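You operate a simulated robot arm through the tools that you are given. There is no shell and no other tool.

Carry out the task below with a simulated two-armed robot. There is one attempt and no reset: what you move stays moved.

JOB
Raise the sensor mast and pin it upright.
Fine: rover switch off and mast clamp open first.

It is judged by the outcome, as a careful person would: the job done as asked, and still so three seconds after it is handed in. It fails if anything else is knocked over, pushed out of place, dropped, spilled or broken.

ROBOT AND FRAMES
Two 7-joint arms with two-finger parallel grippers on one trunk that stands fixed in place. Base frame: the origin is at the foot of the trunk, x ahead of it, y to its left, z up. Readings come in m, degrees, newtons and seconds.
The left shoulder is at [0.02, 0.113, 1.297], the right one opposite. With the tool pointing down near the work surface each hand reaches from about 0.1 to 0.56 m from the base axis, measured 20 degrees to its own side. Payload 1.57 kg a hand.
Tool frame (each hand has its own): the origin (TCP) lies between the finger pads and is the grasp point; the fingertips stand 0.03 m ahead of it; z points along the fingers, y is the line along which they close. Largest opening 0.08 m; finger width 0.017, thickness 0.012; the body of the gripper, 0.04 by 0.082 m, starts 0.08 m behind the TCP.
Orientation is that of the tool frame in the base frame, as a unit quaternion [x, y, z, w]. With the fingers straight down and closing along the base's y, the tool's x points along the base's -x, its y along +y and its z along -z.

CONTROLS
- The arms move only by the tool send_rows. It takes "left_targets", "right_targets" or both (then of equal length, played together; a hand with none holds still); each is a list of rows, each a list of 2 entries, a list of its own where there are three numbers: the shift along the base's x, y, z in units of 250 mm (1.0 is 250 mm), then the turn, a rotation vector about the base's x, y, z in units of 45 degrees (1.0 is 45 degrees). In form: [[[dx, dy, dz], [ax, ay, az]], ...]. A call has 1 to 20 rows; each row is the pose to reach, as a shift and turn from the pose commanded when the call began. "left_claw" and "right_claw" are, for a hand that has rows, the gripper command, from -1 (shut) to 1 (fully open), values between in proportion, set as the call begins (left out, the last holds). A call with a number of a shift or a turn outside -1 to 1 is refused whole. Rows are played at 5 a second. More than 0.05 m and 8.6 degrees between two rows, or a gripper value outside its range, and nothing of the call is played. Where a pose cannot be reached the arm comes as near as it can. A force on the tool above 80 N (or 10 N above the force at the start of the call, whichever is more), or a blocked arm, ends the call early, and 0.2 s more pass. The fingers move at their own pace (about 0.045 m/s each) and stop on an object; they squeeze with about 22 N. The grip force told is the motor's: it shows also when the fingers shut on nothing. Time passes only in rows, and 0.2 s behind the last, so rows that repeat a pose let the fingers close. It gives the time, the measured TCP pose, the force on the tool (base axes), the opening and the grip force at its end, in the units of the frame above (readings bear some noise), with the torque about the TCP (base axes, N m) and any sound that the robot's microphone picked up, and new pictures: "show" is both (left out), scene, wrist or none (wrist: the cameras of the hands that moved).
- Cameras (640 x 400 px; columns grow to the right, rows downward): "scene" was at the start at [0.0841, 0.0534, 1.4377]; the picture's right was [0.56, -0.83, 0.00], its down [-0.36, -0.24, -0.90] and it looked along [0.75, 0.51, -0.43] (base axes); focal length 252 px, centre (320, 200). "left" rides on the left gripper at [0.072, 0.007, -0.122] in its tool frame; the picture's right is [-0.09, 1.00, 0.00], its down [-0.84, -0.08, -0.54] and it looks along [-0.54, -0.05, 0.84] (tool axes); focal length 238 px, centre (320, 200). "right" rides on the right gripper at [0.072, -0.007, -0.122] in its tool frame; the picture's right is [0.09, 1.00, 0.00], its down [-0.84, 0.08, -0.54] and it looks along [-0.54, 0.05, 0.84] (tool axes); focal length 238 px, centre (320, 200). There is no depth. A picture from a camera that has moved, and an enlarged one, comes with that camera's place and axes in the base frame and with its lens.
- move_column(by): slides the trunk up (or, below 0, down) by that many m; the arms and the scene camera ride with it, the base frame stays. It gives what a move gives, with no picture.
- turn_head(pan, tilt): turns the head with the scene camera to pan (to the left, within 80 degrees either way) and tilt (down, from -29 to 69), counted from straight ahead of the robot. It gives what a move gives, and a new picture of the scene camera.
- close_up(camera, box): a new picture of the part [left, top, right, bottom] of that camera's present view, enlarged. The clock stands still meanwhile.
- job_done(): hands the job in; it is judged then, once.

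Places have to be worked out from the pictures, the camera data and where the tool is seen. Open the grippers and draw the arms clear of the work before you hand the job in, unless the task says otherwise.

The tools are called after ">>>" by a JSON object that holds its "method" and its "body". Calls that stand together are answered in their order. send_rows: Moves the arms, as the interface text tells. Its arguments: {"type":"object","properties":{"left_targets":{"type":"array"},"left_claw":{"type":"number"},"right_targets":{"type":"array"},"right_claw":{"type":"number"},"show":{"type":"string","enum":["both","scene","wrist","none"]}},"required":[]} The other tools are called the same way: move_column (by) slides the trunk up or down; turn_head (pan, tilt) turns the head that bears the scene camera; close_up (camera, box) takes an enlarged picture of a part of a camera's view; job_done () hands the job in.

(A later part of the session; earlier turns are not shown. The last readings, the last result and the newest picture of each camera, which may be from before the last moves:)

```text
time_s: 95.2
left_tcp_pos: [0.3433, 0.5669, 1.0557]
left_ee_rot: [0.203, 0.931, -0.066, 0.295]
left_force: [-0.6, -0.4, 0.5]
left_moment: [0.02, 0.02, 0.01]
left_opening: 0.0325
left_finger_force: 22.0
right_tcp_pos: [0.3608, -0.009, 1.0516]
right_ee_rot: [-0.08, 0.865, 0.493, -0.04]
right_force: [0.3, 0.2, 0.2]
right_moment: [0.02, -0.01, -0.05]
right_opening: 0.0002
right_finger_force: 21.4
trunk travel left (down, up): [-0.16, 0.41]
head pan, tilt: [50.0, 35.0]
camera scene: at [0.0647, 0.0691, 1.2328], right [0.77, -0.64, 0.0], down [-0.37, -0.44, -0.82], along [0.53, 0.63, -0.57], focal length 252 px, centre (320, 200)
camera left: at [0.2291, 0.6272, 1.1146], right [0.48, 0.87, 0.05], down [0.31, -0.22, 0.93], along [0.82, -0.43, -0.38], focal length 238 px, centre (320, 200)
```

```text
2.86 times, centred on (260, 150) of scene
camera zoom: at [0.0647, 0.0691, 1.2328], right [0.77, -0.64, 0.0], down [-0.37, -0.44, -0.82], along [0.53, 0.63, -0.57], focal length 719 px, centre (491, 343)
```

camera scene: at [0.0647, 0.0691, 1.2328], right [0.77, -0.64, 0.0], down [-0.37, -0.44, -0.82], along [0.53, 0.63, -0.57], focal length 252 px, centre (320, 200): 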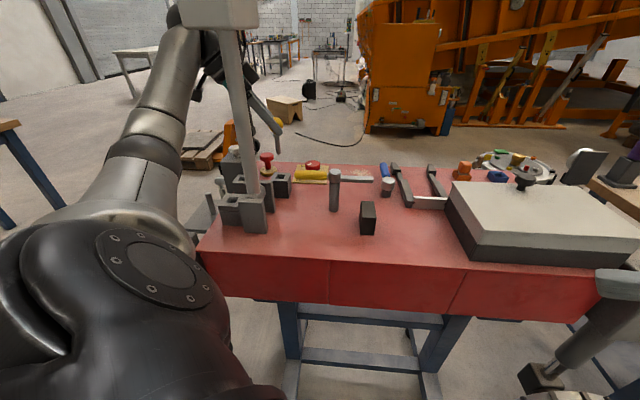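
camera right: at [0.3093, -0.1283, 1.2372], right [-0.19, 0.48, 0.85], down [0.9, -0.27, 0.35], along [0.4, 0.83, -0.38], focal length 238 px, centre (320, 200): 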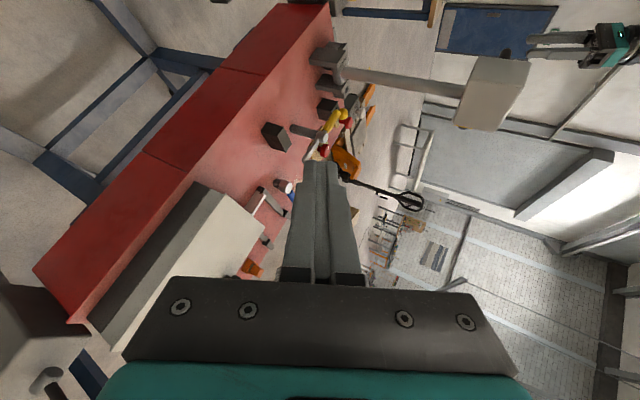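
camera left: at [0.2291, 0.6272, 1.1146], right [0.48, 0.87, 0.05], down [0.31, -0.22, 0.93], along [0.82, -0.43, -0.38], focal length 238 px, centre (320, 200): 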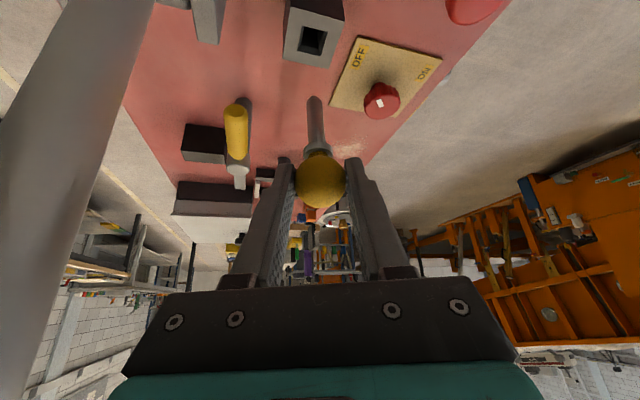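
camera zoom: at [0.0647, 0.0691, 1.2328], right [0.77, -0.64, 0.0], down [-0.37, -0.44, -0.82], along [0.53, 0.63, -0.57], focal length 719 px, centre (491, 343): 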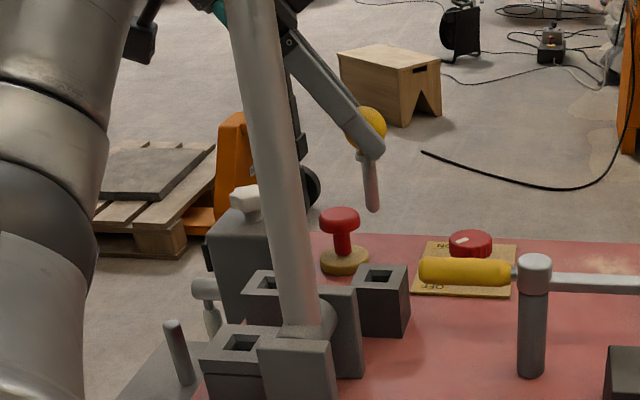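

The pin is fully out; ball centre to tip is about 66 mm and it hangs vertically. I carry it around the left side of the mast toward the plate hole, tip kept above ~0.99 m.

>>> {"method": "send_rows", "body": {"left_targets": [[[-0.033, 0.132, 0.06], [0, 0, 0]], [[-0.18, 0.148, 0.068], [0, 0, 0]], [[-0.34, 0.132, 0.068], [0, 0, 0]], [[-0.48, 0.09, 0.068], [0, 0, 0]], [[-0.556, 0.03, 0.068], [0, 0, 0]], [[-0.556, 0.03, 0.068], [0, 0, 0]]], "show": "both"}}

>>> {"method": "close_up", "body": {"camera": "left", "box": [160, 0, 480, 240]}}

>>> {"method": "close_up", "body": {"camera": "scene", "box": [160, 60, 300, 240]}}

```text
time_s: 96.6
left_tcp_pos: [0.204, 0.5737, 1.0731]
left_ee_rot: [0.204, 0.931, -0.067, 0.295]
left_force: [0.0, 0.3, -0.6]
left_moment: [-0.04, 0.0, 0.07]
left_opening: 0.0324
left_finger_force: 21.9
right_tcp_pos: [0.3599, -0.0085, 1.0518]
right_ee_rot: [-0.079, 0.866, 0.492, -0.04]
right_force: [-0.4, 0.8, 0.6]
right_moment: [0.02, -0.01, 0.0]
right_opening: 0.0001
right_finger_force: 21.3
trunk travel left (down, up): [-0.16, 0.41]
head pan, tilt: [50.0, 35.0]
camera scene: at [0.0648, 0.0694, 1.2327], right [0.77, -0.64, 0.0], down [-0.37, -0.44, -0.82], along [0.53, 0.63, -0.57], focal length 252 px, centre (320, 200)
camera left: at [0.0908, 0.6342, 1.1323], right [0.49, 0.87, 0.05], down [0.31, -0.22, 0.93], along [0.82, -0.43, -0.38], focal length 238 px, centre (320, 200)
```

scene: 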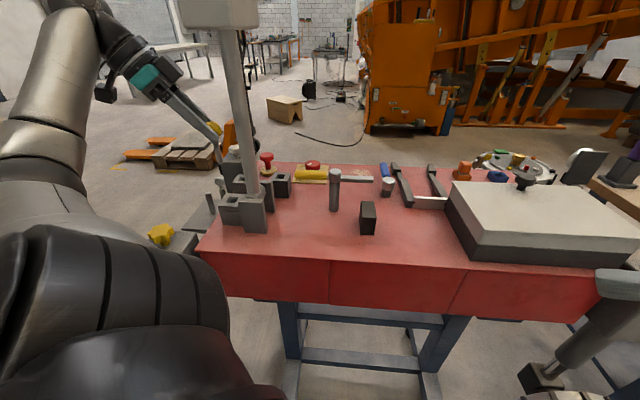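
left: 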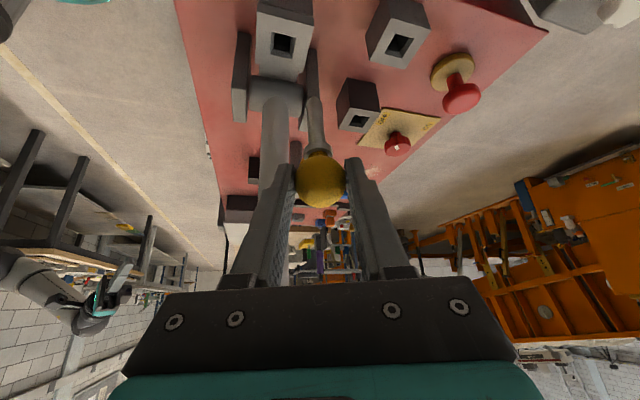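

```text
1.67 times, centred on (320, 120) of left
camera zoom: at [0.0908, 0.6342, 1.1323], right [0.49, 0.87, 0.05], down [0.31, -0.22, 0.93], along [0.82, -0.43, -0.38], focal length 397 px, centre (320, 333)
```

zoom: 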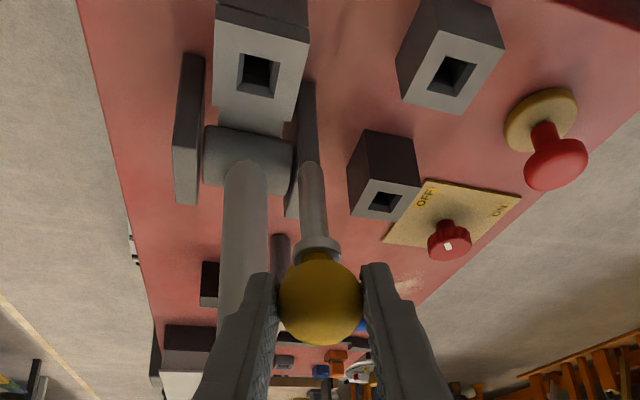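

```text
2.22 times, centred on (230, 150) of scene
camera zoom: at [0.0648, 0.0694, 1.2327], right [0.77, -0.64, 0.0], down [-0.37, -0.44, -0.82], along [0.53, 0.63, -0.57], focal length 559 px, centre (520, 311)
```

zoom: 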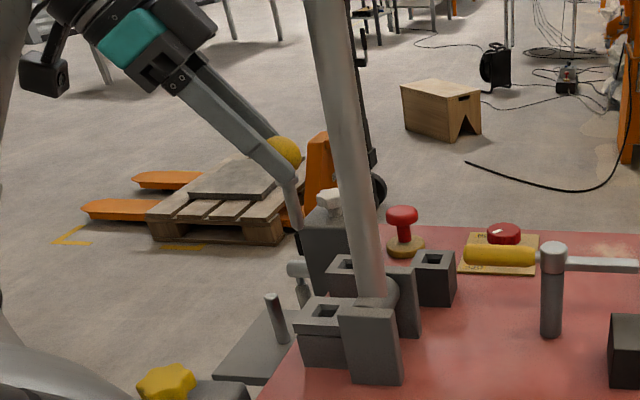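

The plate hole works out at (0.2095, 0.542, 0.917) and the pin hangs vertically. I bring the pin directly above the hole.

>>> {"method": "send_rows", "body": {"left_targets": [[[0, -0.05, 0], [0, 0, 0]], [[-0.003, -0.117, 0], [0, 0, 0]], [[-0.003, -0.117, 0], [0, 0, 0]]], "show": "both"}}

>>> {"method": "close_up", "body": {"camera": "left", "box": [200, 0, 440, 200]}}

>>> {"method": "close_up", "body": {"camera": "scene", "box": [180, 100, 290, 240]}}

```text
time_s: 97.4
left_tcp_pos: [0.2037, 0.5439, 1.0742]
left_ee_rot: [0.204, 0.931, -0.067, 0.294]
left_force: [0.6, -0.4, -1.5]
left_moment: [0.02, -0.02, 0.02]
left_opening: 0.0325
left_finger_force: 22.0
right_tcp_pos: [0.3596, -0.0089, 1.0506]
right_ee_rot: [-0.079, 0.866, 0.492, -0.04]
right_force: [-0.2, 0.2, 0.4]
right_moment: [0.01, 0.01, -0.01]
right_opening: 0.0
right_finger_force: 21.1
trunk travel left (down, up): [-0.16, 0.41]
head pan, tilt: [50.0, 35.0]
camera scene: at [0.0646, 0.0691, 1.2328], right [0.77, -0.64, 0.0], down [-0.37, -0.44, -0.82], along [0.53, 0.63, -0.57], focal length 252 px, centre (320, 200)
camera left: at [0.0899, 0.6052, 1.1328], right [0.49, 0.87, 0.05], down [0.31, -0.22, 0.93], along [0.82, -0.43, -0.38], focal length 238 px, centre (320, 200)
```

scene: 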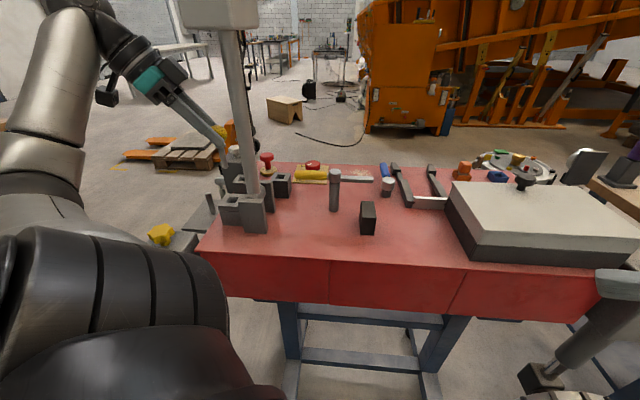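
left: 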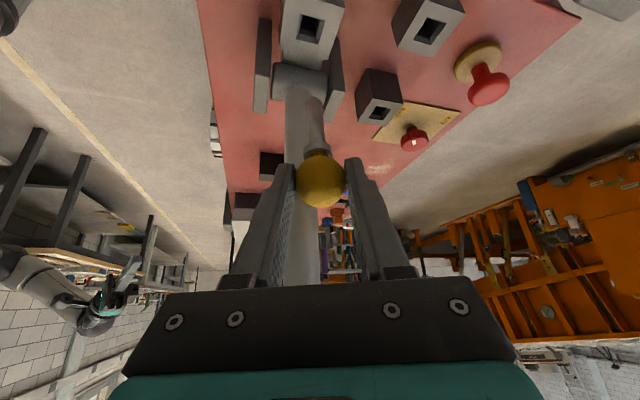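

```text
2.00 times, centred on (320, 100) of left
camera zoom: at [0.0899, 0.6052, 1.1328], right [0.49, 0.87, 0.05], down [0.31, -0.22, 0.93], along [0.82, -0.43, -0.38], focal length 477 px, centre (320, 400)
```

zoom: 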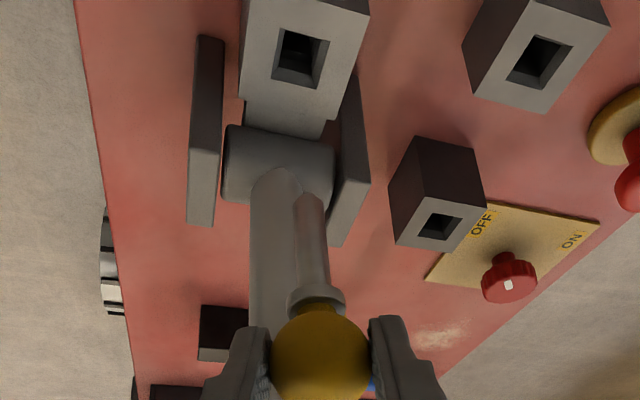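

```text
2.86 times, centred on (235, 170) of scene
camera zoom: at [0.0646, 0.0691, 1.2328], right [0.77, -0.64, 0.0], down [-0.37, -0.44, -0.82], along [0.53, 0.63, -0.57], focal length 719 px, centre (563, 286)
```

zoom: 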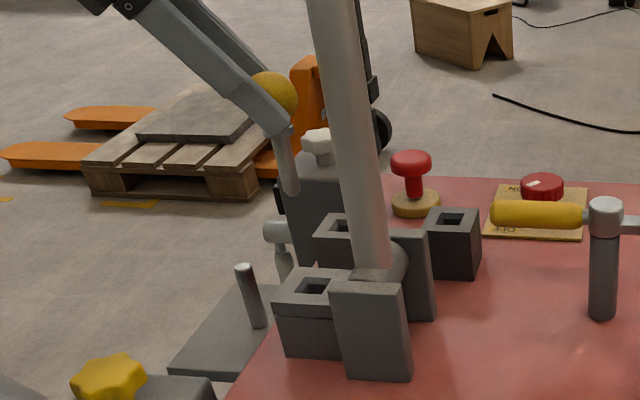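

Both views put the hole directly under the pin tip (hole ≈ (0.2104, 0.5416)). I lower the pin until its tip is just above the plate.

>>> {"method": "send_rows", "body": {"left_targets": [[[0.001, 0.002, -0.1], [0, 0, 0]], [[0.001, 0.002, -0.2], [0, 0, 0]], [[0.001, 0.002, -0.28], [0, 0, 0]], [[0.001, 0.002, -0.28], [0, 0, 0]]], "show": "both"}}

>>> {"method": "close_up", "body": {"camera": "left", "box": [200, 0, 440, 200]}}

>>> {"method": "close_up", "body": {"camera": "scene", "box": [190, 140, 280, 240]}}

```text
time_s: 98.4
left_tcp_pos: [0.2055, 0.5438, 1.0043]
left_ee_rot: [0.204, 0.931, -0.065, 0.295]
left_force: [0.4, -0.6, -0.9]
left_moment: [-0.01, 0.01, -0.03]
left_opening: 0.0321
left_finger_force: 21.9
right_tcp_pos: [0.3594, -0.0096, 1.0518]
right_ee_rot: [-0.079, 0.866, 0.492, -0.04]
right_force: [-0.6, 0.1, 0.4]
right_moment: [0.0, 0.01, 0.04]
right_opening: 0.0001
right_finger_force: 21.2
trunk travel left (down, up): [-0.16, 0.41]
head pan, tilt: [50.0, 35.0]
camera scene: at [0.0647, 0.0691, 1.2328], right [0.77, -0.64, 0.0], down [-0.37, -0.44, -0.82], along [0.53, 0.63, -0.57], focal length 252 px, centre (320, 200)
camera left: at [0.0917, 0.6058, 1.0626], right [0.49, 0.87, 0.05], down [0.31, -0.22, 0.92], along [0.82, -0.43, -0.38], focal length 238 px, centre (320, 200)
```

scene: 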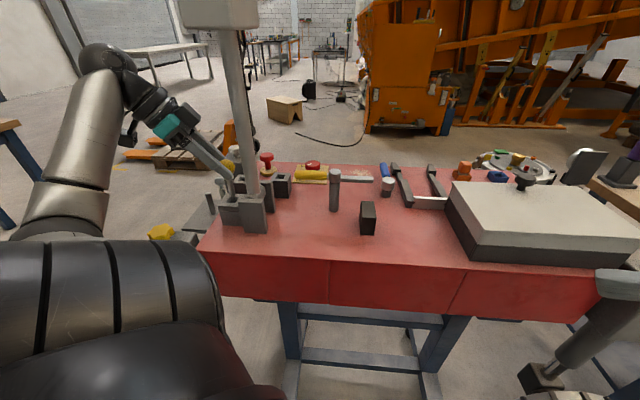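
left: 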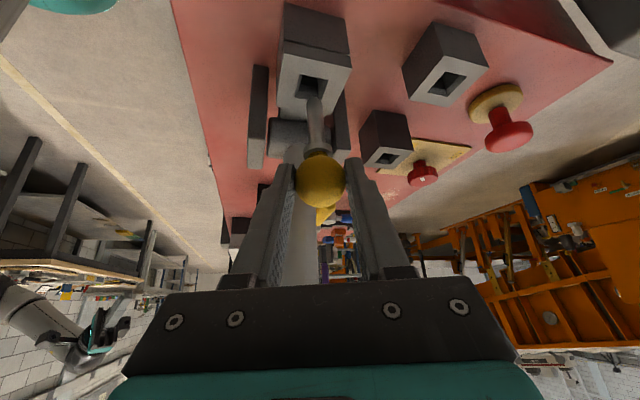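

```text
2.00 times, centred on (320, 100) of left
camera zoom: at [0.0917, 0.6058, 1.0626], right [0.49, 0.87, 0.05], down [0.31, -0.22, 0.92], along [0.82, -0.43, -0.38], focal length 477 px, centre (320, 400)
```

zoom: 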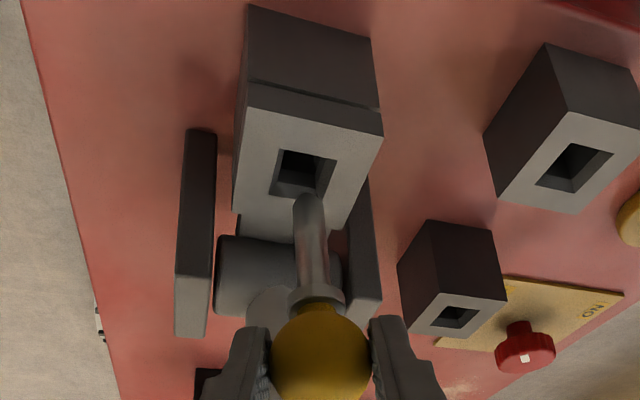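

```text
4.00 times, centred on (235, 190) of scene
camera zoom: at [0.0647, 0.0691, 1.2328], right [0.77, -0.64, 0.0], down [-0.37, -0.44, -0.82], along [0.53, 0.63, -0.57], focal length 1006 px, centre (660, 240)
```

zoom: 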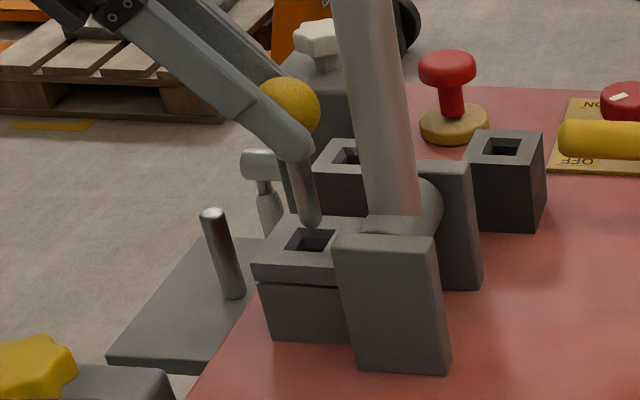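

The tip is right over the hole in both views (within ~2 mm). I lower 2 cm so that the tip enters the plate, checking forces.

>>> {"method": "send_rows", "body": {"left_targets": [[[-0.004, 0, -0.03], [0, 0, 0]], [[-0.004, 0, -0.055], [0, 0, 0]], [[-0.004, 0, -0.08], [0, 0, 0]], [[-0.004, 0, -0.08], [0, 0, 0]]], "show": "none"}}

>>> {"method": "close_up", "body": {"camera": "left", "box": [200, 0, 440, 200]}}

>>> {"method": "close_up", "body": {"camera": "scene", "box": [190, 140, 280, 240]}}

```text
time_s: 99.4
left_tcp_pos: [0.2027, 0.5449, 0.9817]
left_ee_rot: [0.203, 0.932, -0.066, 0.293]
left_force: [-0.1, 0.3, -1.1]
left_moment: [-0.01, 0.02, -0.03]
left_opening: 0.0325
left_finger_force: 22.0
right_tcp_pos: [0.3605, -0.009, 1.052]
right_ee_rot: [-0.08, 0.866, 0.492, -0.04]
right_force: [0.3, 0.0, -0.6]
right_moment: [0.0, 0.01, 0.03]
right_opening: 0.0
right_finger_force: 21.7
trunk travel left (down, up): [-0.16, 0.41]
head pan, tilt: [50.0, 35.0]
```

```text
2.00 times, centred on (320, 100) of left
camera zoom: at [0.0898, 0.6057, 1.042], right [0.49, 0.87, 0.05], down [0.31, -0.22, 0.92], along [0.82, -0.43, -0.38], focal length 477 px, centre (320, 400)
```

zoom: 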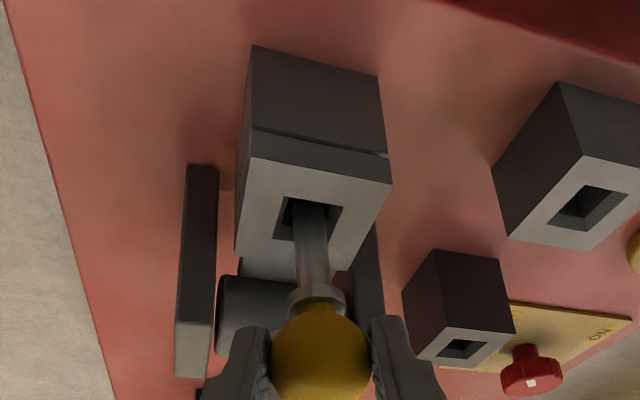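

```text
4.00 times, centred on (235, 190) of scene
camera zoom: at [0.0647, 0.0691, 1.2328], right [0.77, -0.64, 0.0], down [-0.37, -0.44, -0.82], along [0.53, 0.63, -0.57], focal length 1006 px, centre (660, 240)
```

zoom: 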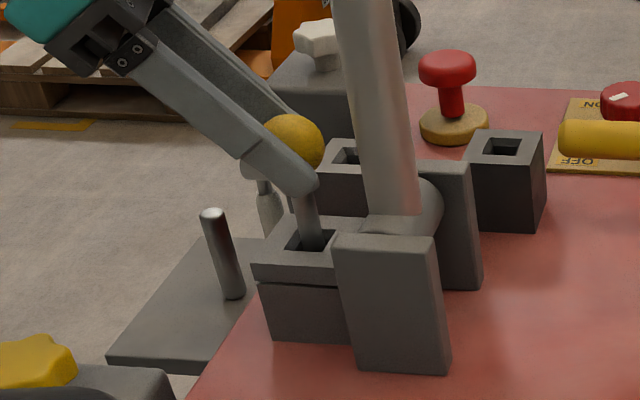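

The tip has entered the plate hole with no contact force. I lower a further 2.2 cm.

>>> {"method": "send_rows", "body": {"left_targets": [[[0, 0, -0.03], [0, 0, 0]], [[0, 0, -0.06], [0, 0, 0]], [[0, 0, -0.088], [0, 0, 0]], [[0, 0, -0.088], [0, 0, 0]]], "show": "none"}}

>>> {"method": "close_up", "body": {"camera": "left", "box": [200, 20, 440, 220]}}

>>> {"method": "close_up", "body": {"camera": "scene", "box": [190, 140, 280, 240]}}

```text
time_s: 100.4
left_tcp_pos: [0.2021, 0.5453, 0.9613]
left_ee_rot: [0.204, 0.931, -0.066, 0.295]
left_force: [0.1, 0.4, -1.0]
left_moment: [0.0, -0.01, 0.02]
left_opening: 0.0324
left_finger_force: 21.9
right_tcp_pos: [0.3599, -0.0086, 1.0521]
right_ee_rot: [-0.079, 0.866, 0.492, -0.04]
right_force: [-0.8, 1.0, -0.3]
right_moment: [0.02, 0.02, -0.01]
right_opening: 0.0
right_finger_force: 21.0
trunk travel left (down, up): [-0.16, 0.41]
head pan, tilt: [50.0, 35.0]
```

```text
2.00 times, centred on (320, 120) of left
camera zoom: at [0.0895, 0.6064, 1.0198], right [0.48, 0.87, 0.05], down [0.31, -0.22, 0.93], along [0.82, -0.43, -0.38], focal length 477 px, centre (320, 360)
```

zoom: 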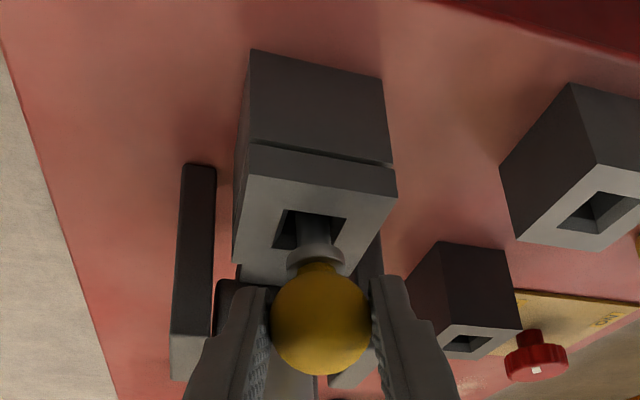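

```text
4.00 times, centred on (235, 190) of scene
camera zoom: at [0.0647, 0.0691, 1.2328], right [0.77, -0.64, 0.0], down [-0.37, -0.44, -0.82], along [0.53, 0.63, -0.57], focal length 1006 px, centre (660, 240)
```

zoom: 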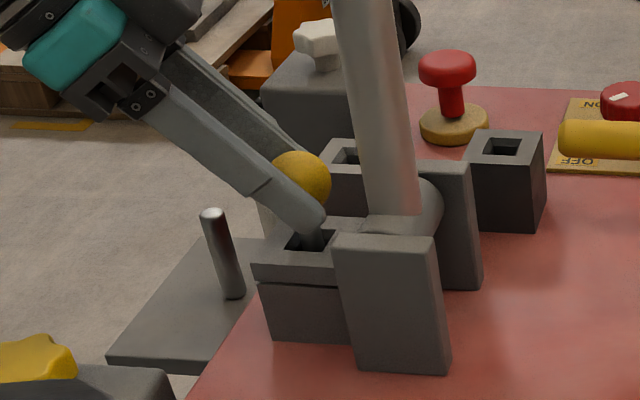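

The pin slides down freely, already inside the block. I lower a further 1 cm, keeping the fingertips just above the plate.

>>> {"method": "send_rows", "body": {"left_targets": [[[0, 0, -0.02], [0, 0, 0]], [[0, 0, -0.044], [0, 0, 0]], [[0, 0, -0.044], [0, 0, 0]]], "show": "none"}}

>>> {"method": "close_up", "body": {"camera": "left", "box": [200, 20, 440, 220]}}

>>> {"method": "close_up", "body": {"camera": "scene", "box": [190, 140, 280, 240]}}

```text
time_s: 101.2
left_tcp_pos: [0.2021, 0.5447, 0.9504]
left_ee_rot: [0.204, 0.931, -0.066, 0.295]
left_force: [-0.3, 0.4, 0.5]
left_moment: [0.01, 0.0, -0.04]
left_opening: 0.0327
left_finger_force: 22.4
right_tcp_pos: [0.36, -0.0101, 1.0518]
right_ee_rot: [-0.079, 0.865, 0.493, -0.04]
right_force: [0.5, -0.2, 0.9]
right_moment: [0.0, 0.01, -0.04]
right_opening: 0.0003
right_finger_force: 21.3
trunk travel left (down, up): [-0.16, 0.41]
head pan, tilt: [50.0, 35.0]
```

```text
2.00 times, centred on (320, 120) of left
camera zoom: at [0.0892, 0.6051, 1.0091], right [0.49, 0.87, 0.05], down [0.31, -0.22, 0.92], along [0.82, -0.43, -0.38], focal length 477 px, centre (320, 360)
```

zoom: 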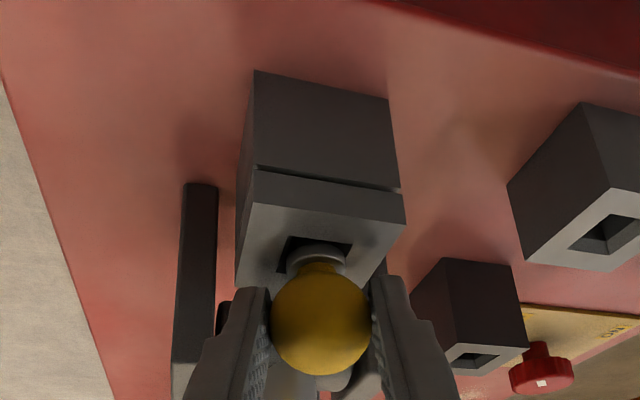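

```text
4.00 times, centred on (235, 190) of scene
camera zoom: at [0.0647, 0.0691, 1.2328], right [0.77, -0.64, 0.0], down [-0.37, -0.44, -0.82], along [0.53, 0.63, -0.57], focal length 1006 px, centre (660, 240)
```

zoom: 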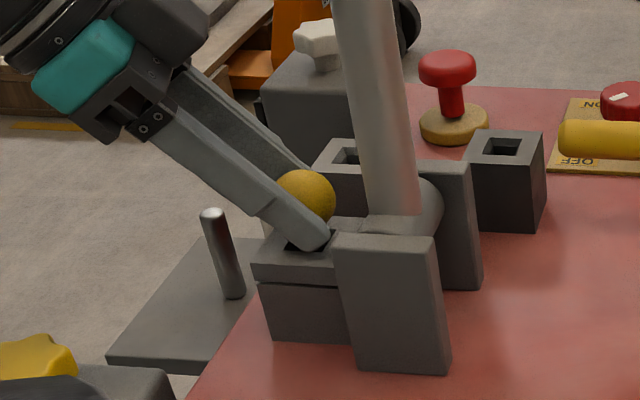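

The collar is at the plate surface and the pin is deep in the block. I release by opening the fingers to 5 cm.

>>> {"method": "send_rows", "body": {"left_targets": [[[0, 0, 0], [0, 0, 0]], [[0, 0, 0], [0, 0, 0]], [[0, 0, 0], [0, 0, 0]], [[0, 0, 0], [0, 0, 0]]], "left_claw": 0.3, "show": "wrist"}}

>>> {"method": "close_up", "body": {"camera": "left", "box": [200, 20, 440, 220]}}

>>> {"method": "close_up", "body": {"camera": "scene", "box": [190, 140, 280, 240]}}

```text
time_s: 102.2
left_tcp_pos: [0.2025, 0.5447, 0.9502]
left_ee_rot: [0.203, 0.932, -0.066, 0.294]
left_force: [0.2, -0.7, -0.6]
left_moment: [-0.02, 0.01, -0.01]
left_opening: 0.0518
left_finger_force: 0.1
right_tcp_pos: [0.3611, -0.0089, 1.0523]
right_ee_rot: [-0.079, 0.866, 0.493, -0.04]
right_force: [-1.3, -0.9, 0.4]
right_moment: [0.04, 0.01, 0.01]
right_opening: 0.0001
right_finger_force: 21.0
trunk travel left (down, up): [-0.16, 0.41]
head pan, tilt: [50.0, 35.0]
camera left: at [0.0892, 0.6051, 1.0091], right [0.48, 0.87, 0.05], down [0.31, -0.22, 0.93], along [0.82, -0.43, -0.38], focal length 238 px, centre (320, 200)
```

left: 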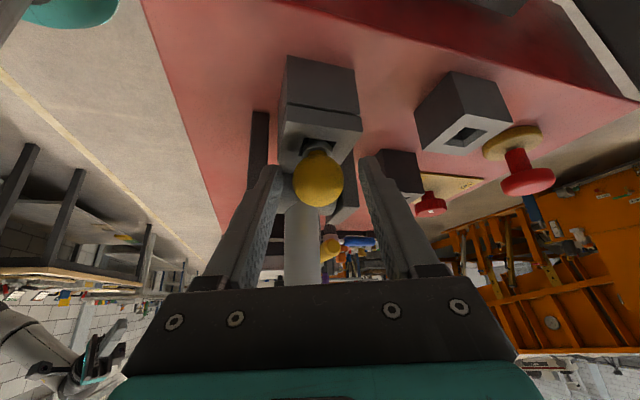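

```text
2.00 times, centred on (320, 120) of left
camera zoom: at [0.0892, 0.6051, 1.0091], right [0.48, 0.87, 0.05], down [0.31, -0.22, 0.93], along [0.82, -0.43, -0.38], focal length 477 px, centre (320, 360)
```

zoom: 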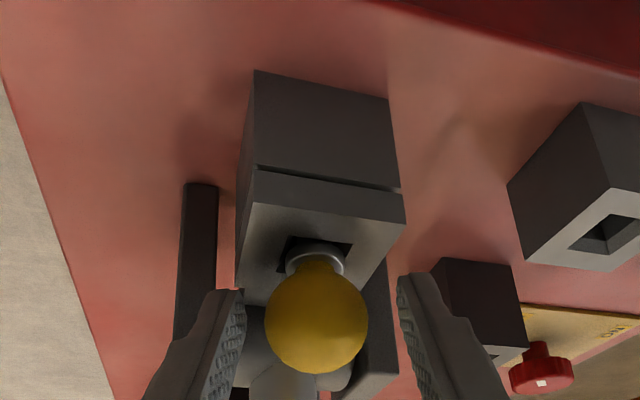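

```text
4.00 times, centred on (235, 190) of scene
camera zoom: at [0.0647, 0.0691, 1.2328], right [0.77, -0.64, 0.0], down [-0.37, -0.44, -0.82], along [0.53, 0.63, -0.57], focal length 1006 px, centre (660, 240)
```

zoom: 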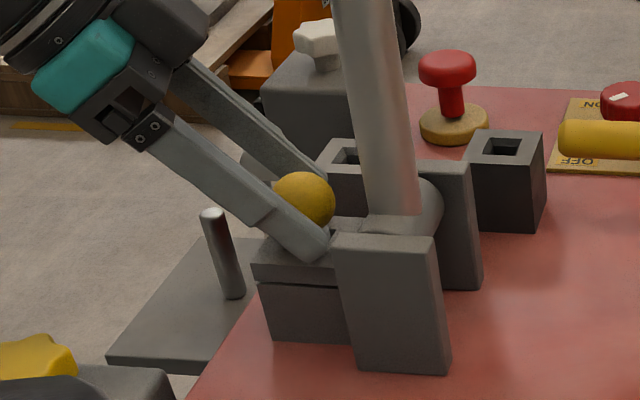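

The pin stays in place after release. I withdraw the hand back along its tilted axis, up and away to the left-rear.

>>> {"method": "send_rows", "body": {"left_targets": [[[-0.042, 0.0194, 0.0653], [0, 0, 0]], [[-0.084, 0.0388, 0.1306], [0, 0, 0]], [[-0.147, 0.068, 0.2285], [0, 0, 0]], [[-0.21, 0.097, 0.3264], [0, 0, 0]], [[-0.21, 0.097, 0.3264], [0, 0, 0]]], "show": "both"}}

>>> {"method": "close_up", "body": {"camera": "left", "box": [200, 20, 440, 220]}}

>>> {"method": "close_up", "body": {"camera": "scene", "box": [190, 140, 280, 240]}}

```text
time_s: 103.4
left_tcp_pos: [0.1506, 0.567, 1.0325]
left_ee_rot: [0.203, 0.931, -0.066, 0.295]
left_force: [0.0, 0.1, -1.2]
left_moment: [0.0, 0.0, 0.0]
left_opening: 0.052
left_finger_force: 0.1
right_tcp_pos: [0.3617, -0.0082, 1.0515]
right_ee_rot: [-0.079, 0.866, 0.492, -0.04]
right_force: [-0.2, 0.2, -0.2]
right_moment: [0.01, 0.01, 0.01]
right_opening: 0.0002
right_finger_force: 21.4
trunk travel left (down, up): [-0.16, 0.41]
head pan, tilt: [50.0, 35.0]
camera scene: at [0.0646, 0.0691, 1.2328], right [0.77, -0.64, 0.0], down [-0.37, -0.44, -0.82], along [0.53, 0.63, -0.57], focal length 252 px, centre (320, 200)
camera left: at [0.0364, 0.6277, 1.0916], right [0.49, 0.87, 0.05], down [0.31, -0.22, 0.93], along [0.82, -0.43, -0.38], focal length 238 px, centre (320, 200)
```

scene: 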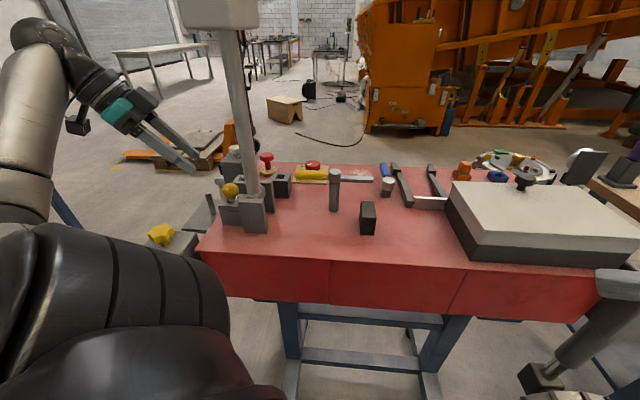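
left: 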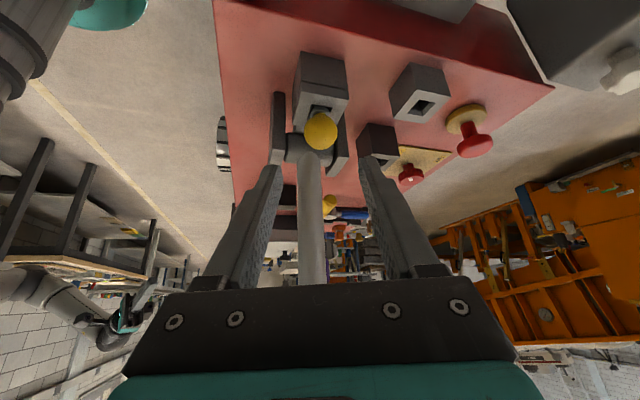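

```text
2.00 times, centred on (320, 120) of left
camera zoom: at [0.0364, 0.6277, 1.0916], right [0.49, 0.87, 0.05], down [0.31, -0.22, 0.93], along [0.82, -0.43, -0.38], focal length 477 px, centre (320, 360)
```

zoom: 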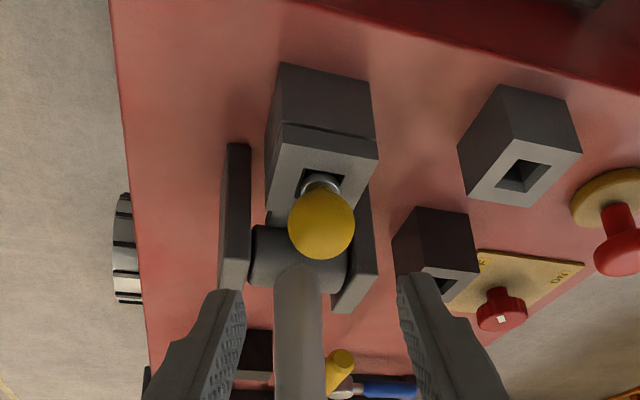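

```text
4.00 times, centred on (235, 190) of scene
camera zoom: at [0.0646, 0.0691, 1.2328], right [0.77, -0.64, 0.0], down [-0.37, -0.44, -0.82], along [0.53, 0.63, -0.57], focal length 1006 px, centre (660, 240)
```

zoom: 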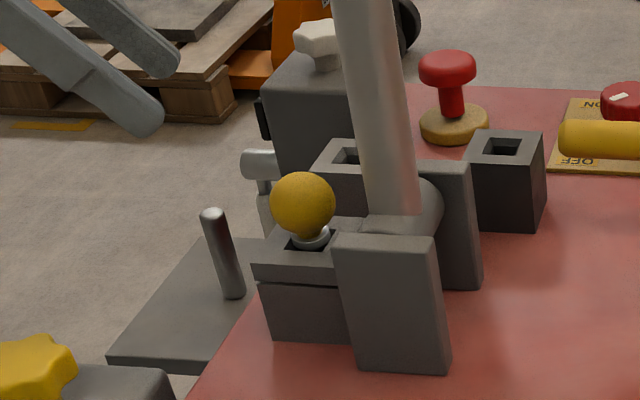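

The pin stands in the plate hole with its collar at the surface, just as it sat in its holder, and the mast is upright and flush. I now retract the left hand further, straightening it, and open the right gripper while drawing it back.

>>> {"method": "send_rows", "body": {"left_targets": [[[-0.08, 0.03, 0.09], [0.066, 0.141, 0]], [[-0.16, 0.06, 0.18], [0.132, 0.282, 0]], [[-0.24, 0.09, 0.27], [0.197, 0.423, 0]], [[-0.3, 0.11, 0.35], [0.263, 0.564, 0]], [[-0.36, 0.12, 0.42], [0.329, 0.705, 0]], [[-0.36, 0.12, 0.42], [0.329, 0.705, 0]]], "right_targets": [[[0, -0.03, 0.04], [0, 0, 0]], [[0, -0.06, 0.08], [0, 0, 0]], [[0, -0.1, 0.12], [0, 0, 0]], [[0, -0.14, 0.16], [0, 0, 0]], [[0, -0.18, 0.2], [0, 0, 0]], [[0, -0.2, 0.24], [0, 0, 0]]], "right_claw": 1, "show": "both"}}

```text
time_s: 104.8
left_tcp_pos: [0.114, 0.6389, 0.9731]
left_ee_rot: [0.215, 0.977, -0.001, 0.0]
left_force: [0.2, -1.3, 0.0]
left_moment: [0.03, 0.0, 0.0]
left_opening: 0.0521
left_finger_force: 0.1
left hand out of reach, approached as far as the arm can: row 1, 2, 3, 4, 5, 6
right_tcp_pos: [0.36, -0.0592, 1.1117]
right_ee_rot: [-0.079, 0.866, 0.492, -0.041]
right_force: [0.1, -0.2, 0.4]
right_moment: [0.01, 0.0, 0.0]
right_opening: 0.0799
right_finger_force: 0.0
trunk travel left (down, up): [-0.16, 0.41]
head pan, tilt: [50.0, 35.0]
camera scene: at [0.0648, 0.069, 1.2328], right [0.77, -0.64, 0.0], down [-0.37, -0.44, -0.82], along [0.53, 0.63, -0.57], focal length 252 px, centre (320, 200)
camera right: at [0.3099, -0.1777, 1.1668], right [-0.19, 0.48, 0.85], down [0.9, -0.27, 0.35], along [0.4, 0.83, -0.38], focal length 238 px, centre (320, 200)
camera left: at [0.0507, 0.6756, 1.0963], right [0.5, 0.87, 0.0], down [0.73, -0.42, 0.54], along [0.47, -0.27, -0.84], focal length 238 px, centre (320, 200)
```

scene: 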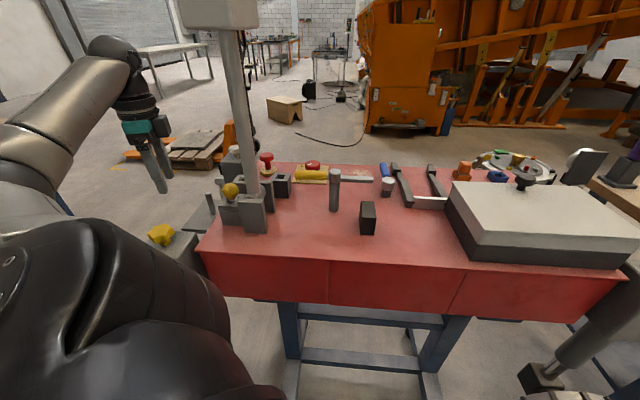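
right: 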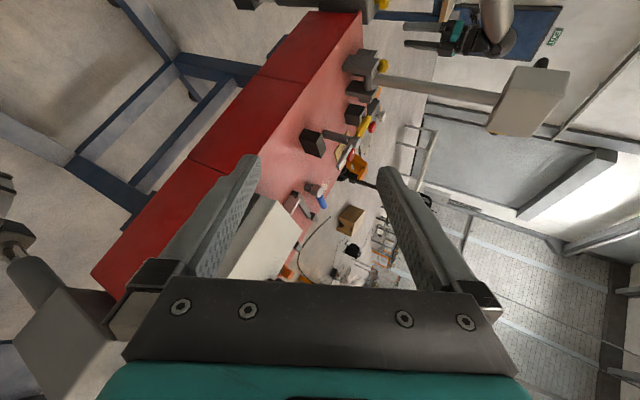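
left: 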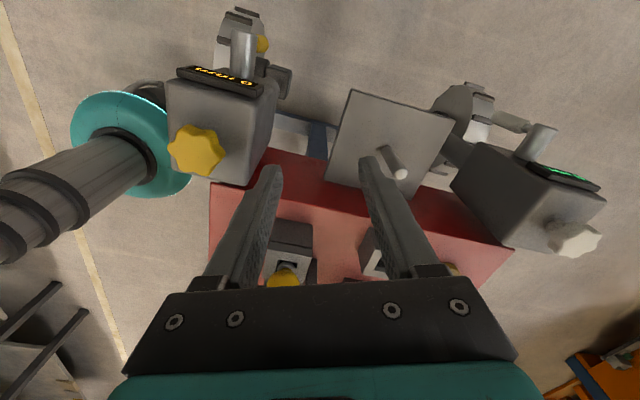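

The left hand drifted lower than intended because of a reach limit, but nothing was touched. I lift it straight up and slightly toward the robot.

>>> {"method": "send_rows", "body": {"left_targets": [[[-0.01, -0.04, 0.1], [0, 0, 0]], [[-0.03, -0.08, 0.2], [0, 0, 0]], [[-0.05, -0.14, 0.32], [0, 0, 0]], [[-0.06, -0.2, 0.44], [0, 0, 0]], [[-0.06, -0.2, 0.44], [0, 0, 0]]], "left_claw": 1, "show": "both"}}

```text
time_s: 106.0
left_tcp_pos: [0.1268, 0.6227, 0.974]
left_ee_rot: [0.214, 0.977, 0.0, 0.001]
left_force: [0.2, -0.5, 0.2]
left_moment: [0.04, 0.0, -0.02]
left_opening: 0.0797
left_finger_force: 0.0
left hand out of reach, approached as far as the arm can: row 1, 2, 3, 4, 5
right_tcp_pos: [0.3609, -0.059, 1.1112]
right_ee_rot: [-0.079, 0.866, 0.492, -0.04]
right_force: [0.1, 0.3, -0.1]
right_moment: [-0.02, -0.01, 0.0]
right_opening: 0.0799
right_finger_force: 0.1
trunk travel left (down, up): [-0.16, 0.41]
head pan, tilt: [50.0, 35.0]
camera scene: at [0.0647, 0.069, 1.2328], right [0.77, -0.64, 0.0], down [-0.37, -0.44, -0.82], along [0.53, 0.63, -0.57], focal length 252 px, centre (320, 200)
camera left: at [0.0652, 0.6598, 1.0968], right [0.5, 0.87, 0.0], down [0.73, -0.42, 0.54], along [0.47, -0.27, -0.84], focal length 238 px, centre (320, 200)
```

scene: 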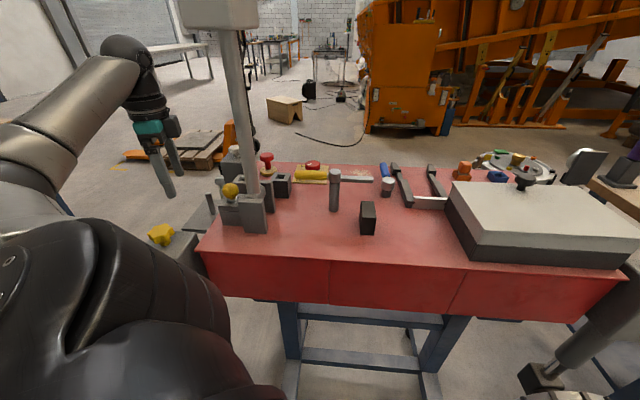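
left: 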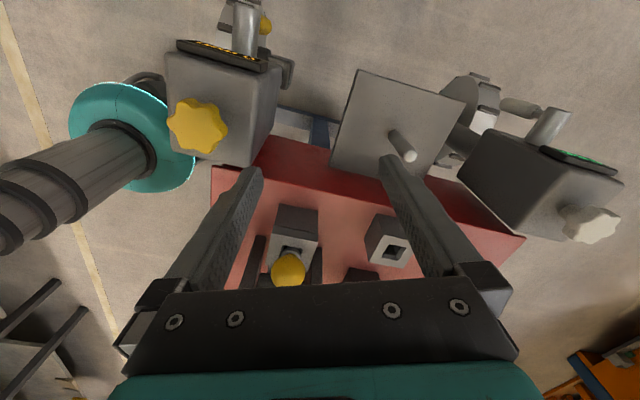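

The wrist is against a limit in this yaw. I turn the hand back about +30° in place and then raise it.

>>> {"method": "send_rows", "body": {"left_targets": [[[0, 0, 0], [0, 0, 0.167]], [[0, 0, 0], [0, 0, 0.333]], [[0, 0, 0], [0, 0, 0.5]], [[-0.02, -0.03, 0.08], [0, 0, 0.667]], [[-0.04, -0.06, 0.2], [0, 0, 0.667]], [[-0.06, -0.1, 0.34], [0, 0, 0.667]], [[-0.06, -0.12, 0.48], [0, 0, 0.667]]], "show": "both"}}

```text
time_s: 107.6
left_tcp_pos: [0.1344, 0.6214, 0.9773]
left_ee_rot: [-0.046, 0.999, 0.0, 0.002]
left_force: [0.2, 0.5, 0.5]
left_moment: [0.0, -0.03, 0.0]
left_opening: 0.0802
left_finger_force: 0.0
left hand out of reach, approached as far as the arm can: row 4, 5, 6, 7
right_tcp_pos: [0.3609, -0.0601, 1.1124]
right_ee_rot: [-0.079, 0.866, 0.492, -0.04]
right_force: [0.4, 0.2, -0.2]
right_moment: [-0.01, -0.01, -0.01]
right_opening: 0.0797
right_finger_force: 0.0
trunk travel left (down, up): [-0.16, 0.41]
head pan, tilt: [50.0, 35.0]
camera scene: at [0.0644, 0.0691, 1.2328], right [0.77, -0.64, 0.0], down [-0.37, -0.44, -0.82], along [0.53, 0.63, -0.57], focal length 252 px, centre (320, 200)
camera left: at [0.0634, 0.6228, 1.0996], right [0.0, 1.0, 0.0], down [0.84, 0.0, 0.54], along [0.54, 0.0, -0.84], focal length 238 px, centre (320, 200)
```

scene: 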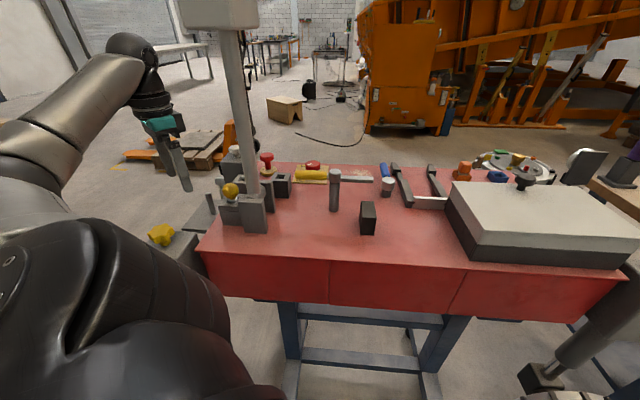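
left: 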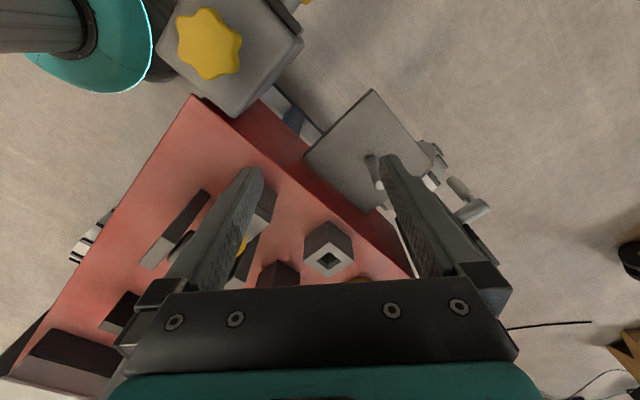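

The wrist bend limits raising in this pose, so I raise the trunk instead, which lifts the hand straight up with ~5 cm clearance from the mast handle.

>>> {"method": "move_column", "body": {"by": 0.12}}

>>> {"method": "turn_head", "body": {"pan": 55, "tilt": 30}}

```text
time_s: 109.1
left_tcp_pos: [0.1349, 0.6228, 1.0961]
left_ee_rot: [-0.047, 0.999, 0.0, 0.001]
left_force: [0.0, -0.6, -0.3]
left_moment: [-0.01, 0.01, 0.02]
left_opening: 0.0799
left_finger_force: 0.0
right_tcp_pos: [0.3602, -0.0585, 1.2322]
right_ee_rot: [-0.079, 0.866, 0.493, -0.04]
right_force: [-0.8, 0.2, 0.8]
right_moment: [-0.02, 0.02, 0.01]
right_opening: 0.0803
right_finger_force: 0.1
trunk travel left (down, up): [-0.28, 0.29]
head pan, tilt: [50.0, 35.0]
```

```text
time_s: 109.8
left_tcp_pos: [0.1365, 0.6227, 1.0969]
left_ee_rot: [-0.047, 0.999, 0.001, 0.001]
left_force: [0.4, -0.3, 0.5]
left_moment: [-0.01, 0.01, 0.0]
left_opening: 0.0799
left_finger_force: 0.1
right_tcp_pos: [0.3617, -0.0602, 1.2307]
right_ee_rot: [-0.079, 0.866, 0.492, -0.041]
right_force: [0.0, -0.6, -1.5]
right_moment: [-0.04, 0.0, 0.01]
right_opening: 0.08
right_finger_force: 0.1
trunk travel left (down, up): [-0.28, 0.29]
head pan, tilt: [55.0, 30.0]
camera scene: at [0.06, 0.0757, 1.3605], right [0.82, -0.57, 0.0], down [-0.29, -0.41, -0.87], along [0.5, 0.71, -0.5], focal length 252 px, centre (320, 200)
```

scene: 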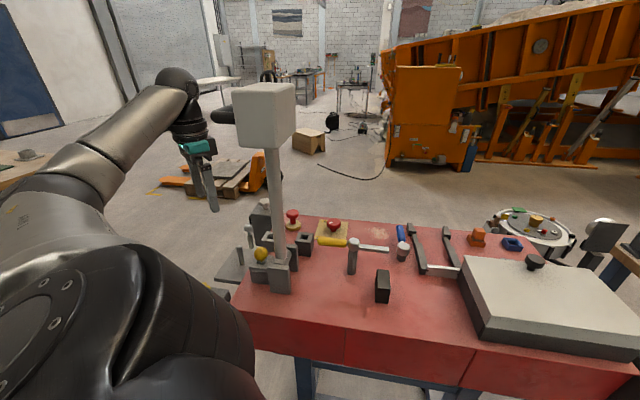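

The hand is clear of the mast on its left. I draw it back away from the mast and then toward the robot.

>>> {"method": "send_rows", "body": {"left_targets": [[[-0.12, -0.02, 0.02], [0, 0, 0]], [[-0.24, -0.06, 0.04], [0, 0, 0]], [[-0.3, -0.2, 0.06], [0, 0, 0]], [[-0.32, -0.36, 0.08], [0, 0, 0]], [[-0.32, -0.52, 0.1], [0, 0, 0]], [[-0.3, -0.68, 0.12], [0, 0, 0]], [[-0.26, -0.84, 0.14], [0, 0, 0]]], "show": "both"}}

```text
time_s: 111.4
left_tcp_pos: [0.1026, 0.4058, 1.0661]
left_ee_rot: [-0.048, 0.999, 0.0, 0.003]
left_force: [0.0, -0.4, 0.3]
left_moment: [0.0, 0.0, -0.02]
left_opening: 0.0801
left_finger_force: 0.0
left hand out of reach, approached as far as the arm can: row 1, 2, 3, 4, 5, 6, 7
right_tcp_pos: [0.3611, -0.0591, 1.2315]
right_ee_rot: [-0.08, 0.866, 0.492, -0.041]
right_force: [-0.4, -0.7, -0.2]
right_moment: [0.01, 0.0, 0.0]
right_opening: 0.0802
right_finger_force: 0.0
trunk travel left (down, up): [-0.28, 0.29]
head pan, tilt: [55.0, 30.0]
camera scene: at [0.0603, 0.0753, 1.3606], right [0.82, -0.57, 0.0], down [-0.29, -0.41, -0.87], along [0.5, 0.71, -0.5], focal length 252 px, centre (320, 200)
camera left: at [0.0298, 0.4063, 1.1892], right [0.0, 1.0, 0.0], down [0.84, 0.0, 0.55], along [0.55, 0.0, -0.84], focal length 238 px, centre (320, 200)
```

scene: 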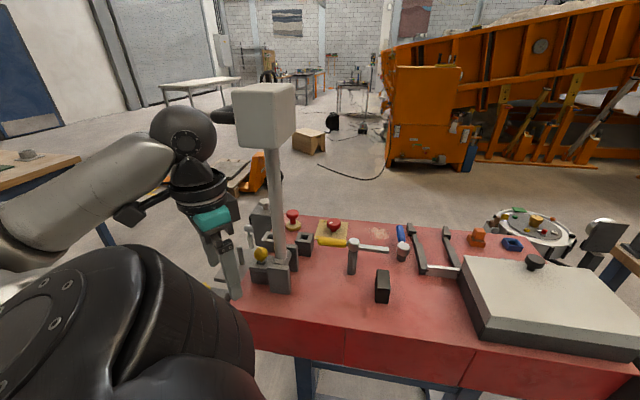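
left: 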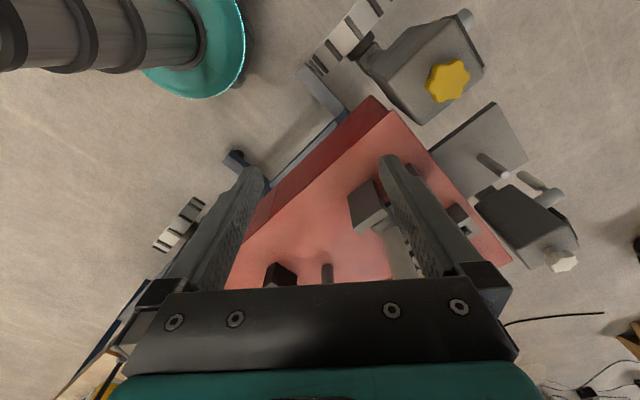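

The hand has passed to the robot side, still ~17 cm from the mast. I continue to a resting place well in front of the robot and higher.

>>> {"method": "send_rows", "body": {"left_targets": [[[0.04, -0.14, 0.02], [0, 0, 0]], [[0.1, -0.28, 0.06], [0, 0, 0]], [[0.2, -0.4, 0.12], [0, 0, 0]], [[0.32, -0.5, 0.2], [0, 0, 0]], [[0.44, -0.58, 0.3], [0, 0, 0]], [[0.52, -0.64, 0.44], [0, 0, 0]], [[0.56, -0.68, 0.58], [0, 0, 0]]], "show": "both"}}

>>> {"method": "close_up", "body": {"camera": "scene", "box": [220, 70, 400, 310]}}

```text
time_s: 113.0
left_tcp_pos: [0.2407, 0.2342, 1.2109]
left_ee_rot: [-0.047, 0.999, 0.001, 0.002]
left_force: [0.4, 0.0, -0.1]
left_moment: [-0.01, 0.0, 0.01]
left_opening: 0.0802
left_finger_force: 0.0
left hand out of reach, approached as far as the arm can: row 1, 2, 3, 4
right_tcp_pos: [0.3602, -0.0587, 1.2309]
right_ee_rot: [-0.079, 0.866, 0.492, -0.04]
right_force: [0.0, 0.3, 0.8]
right_moment: [0.0, 0.01, -0.05]
right_opening: 0.0802
right_finger_force: 0.1
trunk travel left (down, up): [-0.28, 0.29]
head pan, tilt: [55.0, 30.0]
camera scene: at [0.0597, 0.0752, 1.3606], right [0.82, -0.57, 0.0], down [-0.29, -0.41, -0.87], along [0.5, 0.71, -0.5], focal length 252 px, centre (320, 200)
camera left: at [0.1688, 0.2354, 1.3333], right [0.0, 1.0, 0.0], down [0.84, 0.0, 0.54], along [0.54, 0.0, -0.84], focal length 238 px, centre (320, 200)
```

scene: 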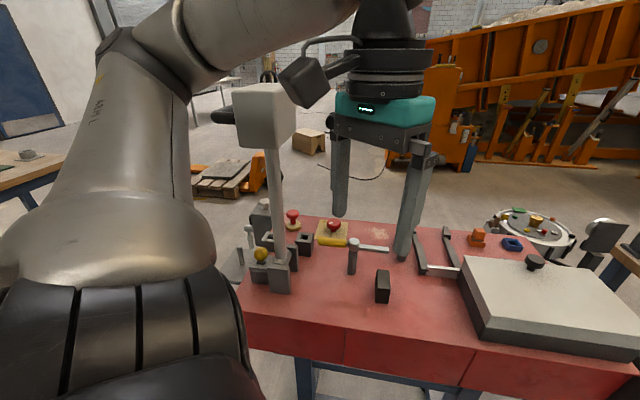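
left: 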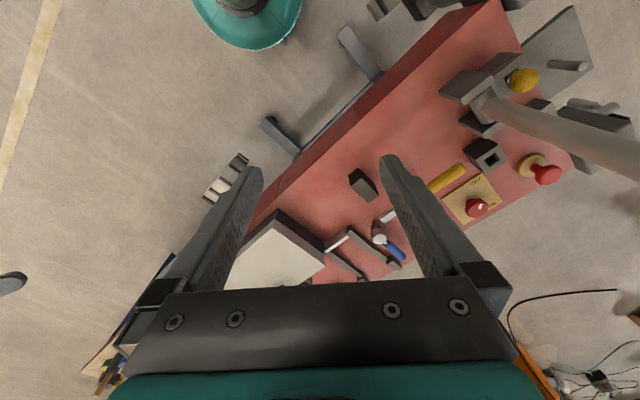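

```text
1.67 times, centred on (310, 190) of scene
camera zoom: at [0.0597, 0.0752, 1.3606], right [0.82, -0.57, 0.0], down [-0.29, -0.41, -0.87], along [0.5, 0.71, -0.5], focal length 419 px, centre (337, 217)
```

zoom: 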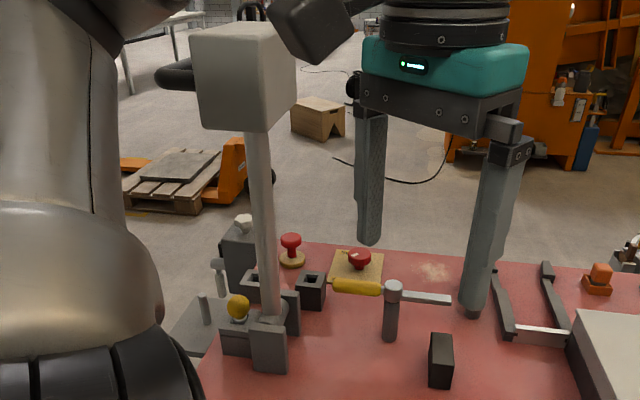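

Both hands are now in front of the robot, clear of the work. I check the pin, plate, clamp and switch once more in close-up.

>>> {"method": "close_up", "body": {"camera": "left", "box": [430, 20, 610, 230]}}

>>> {"method": "close_up", "body": {"camera": "scene", "box": [235, 200, 325, 300]}}

```text
1.90 times, centred on (520, 125) of left
camera zoom: at [0.1688, 0.2354, 1.3333], right [0.0, 1.0, 0.0], down [0.84, 0.0, 0.54], along [0.54, 0.0, -0.84], focal length 454 px, centre (-61, 343)
```

zoom: 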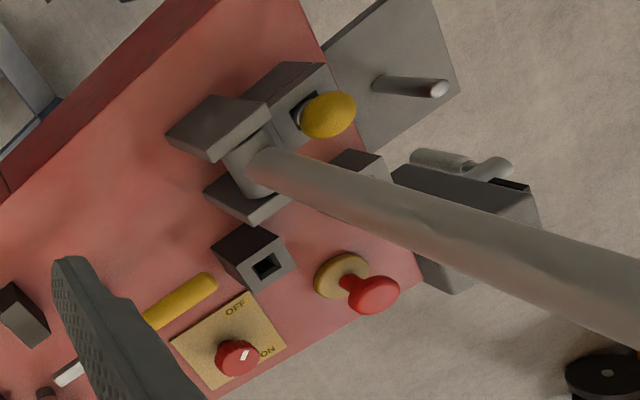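

```text
4.00 times, centred on (280, 250) of scene
camera zoom: at [0.0597, 0.0752, 1.3606], right [0.82, -0.57, 0.0], down [-0.29, -0.41, -0.87], along [0.5, 0.71, -0.5], focal length 1006 px, centre (480, 0)
```

zoom: 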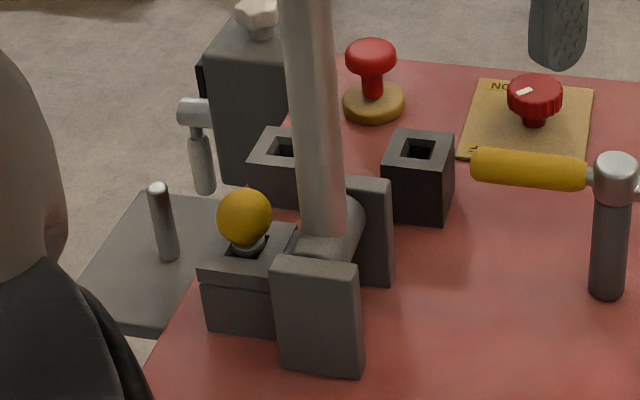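

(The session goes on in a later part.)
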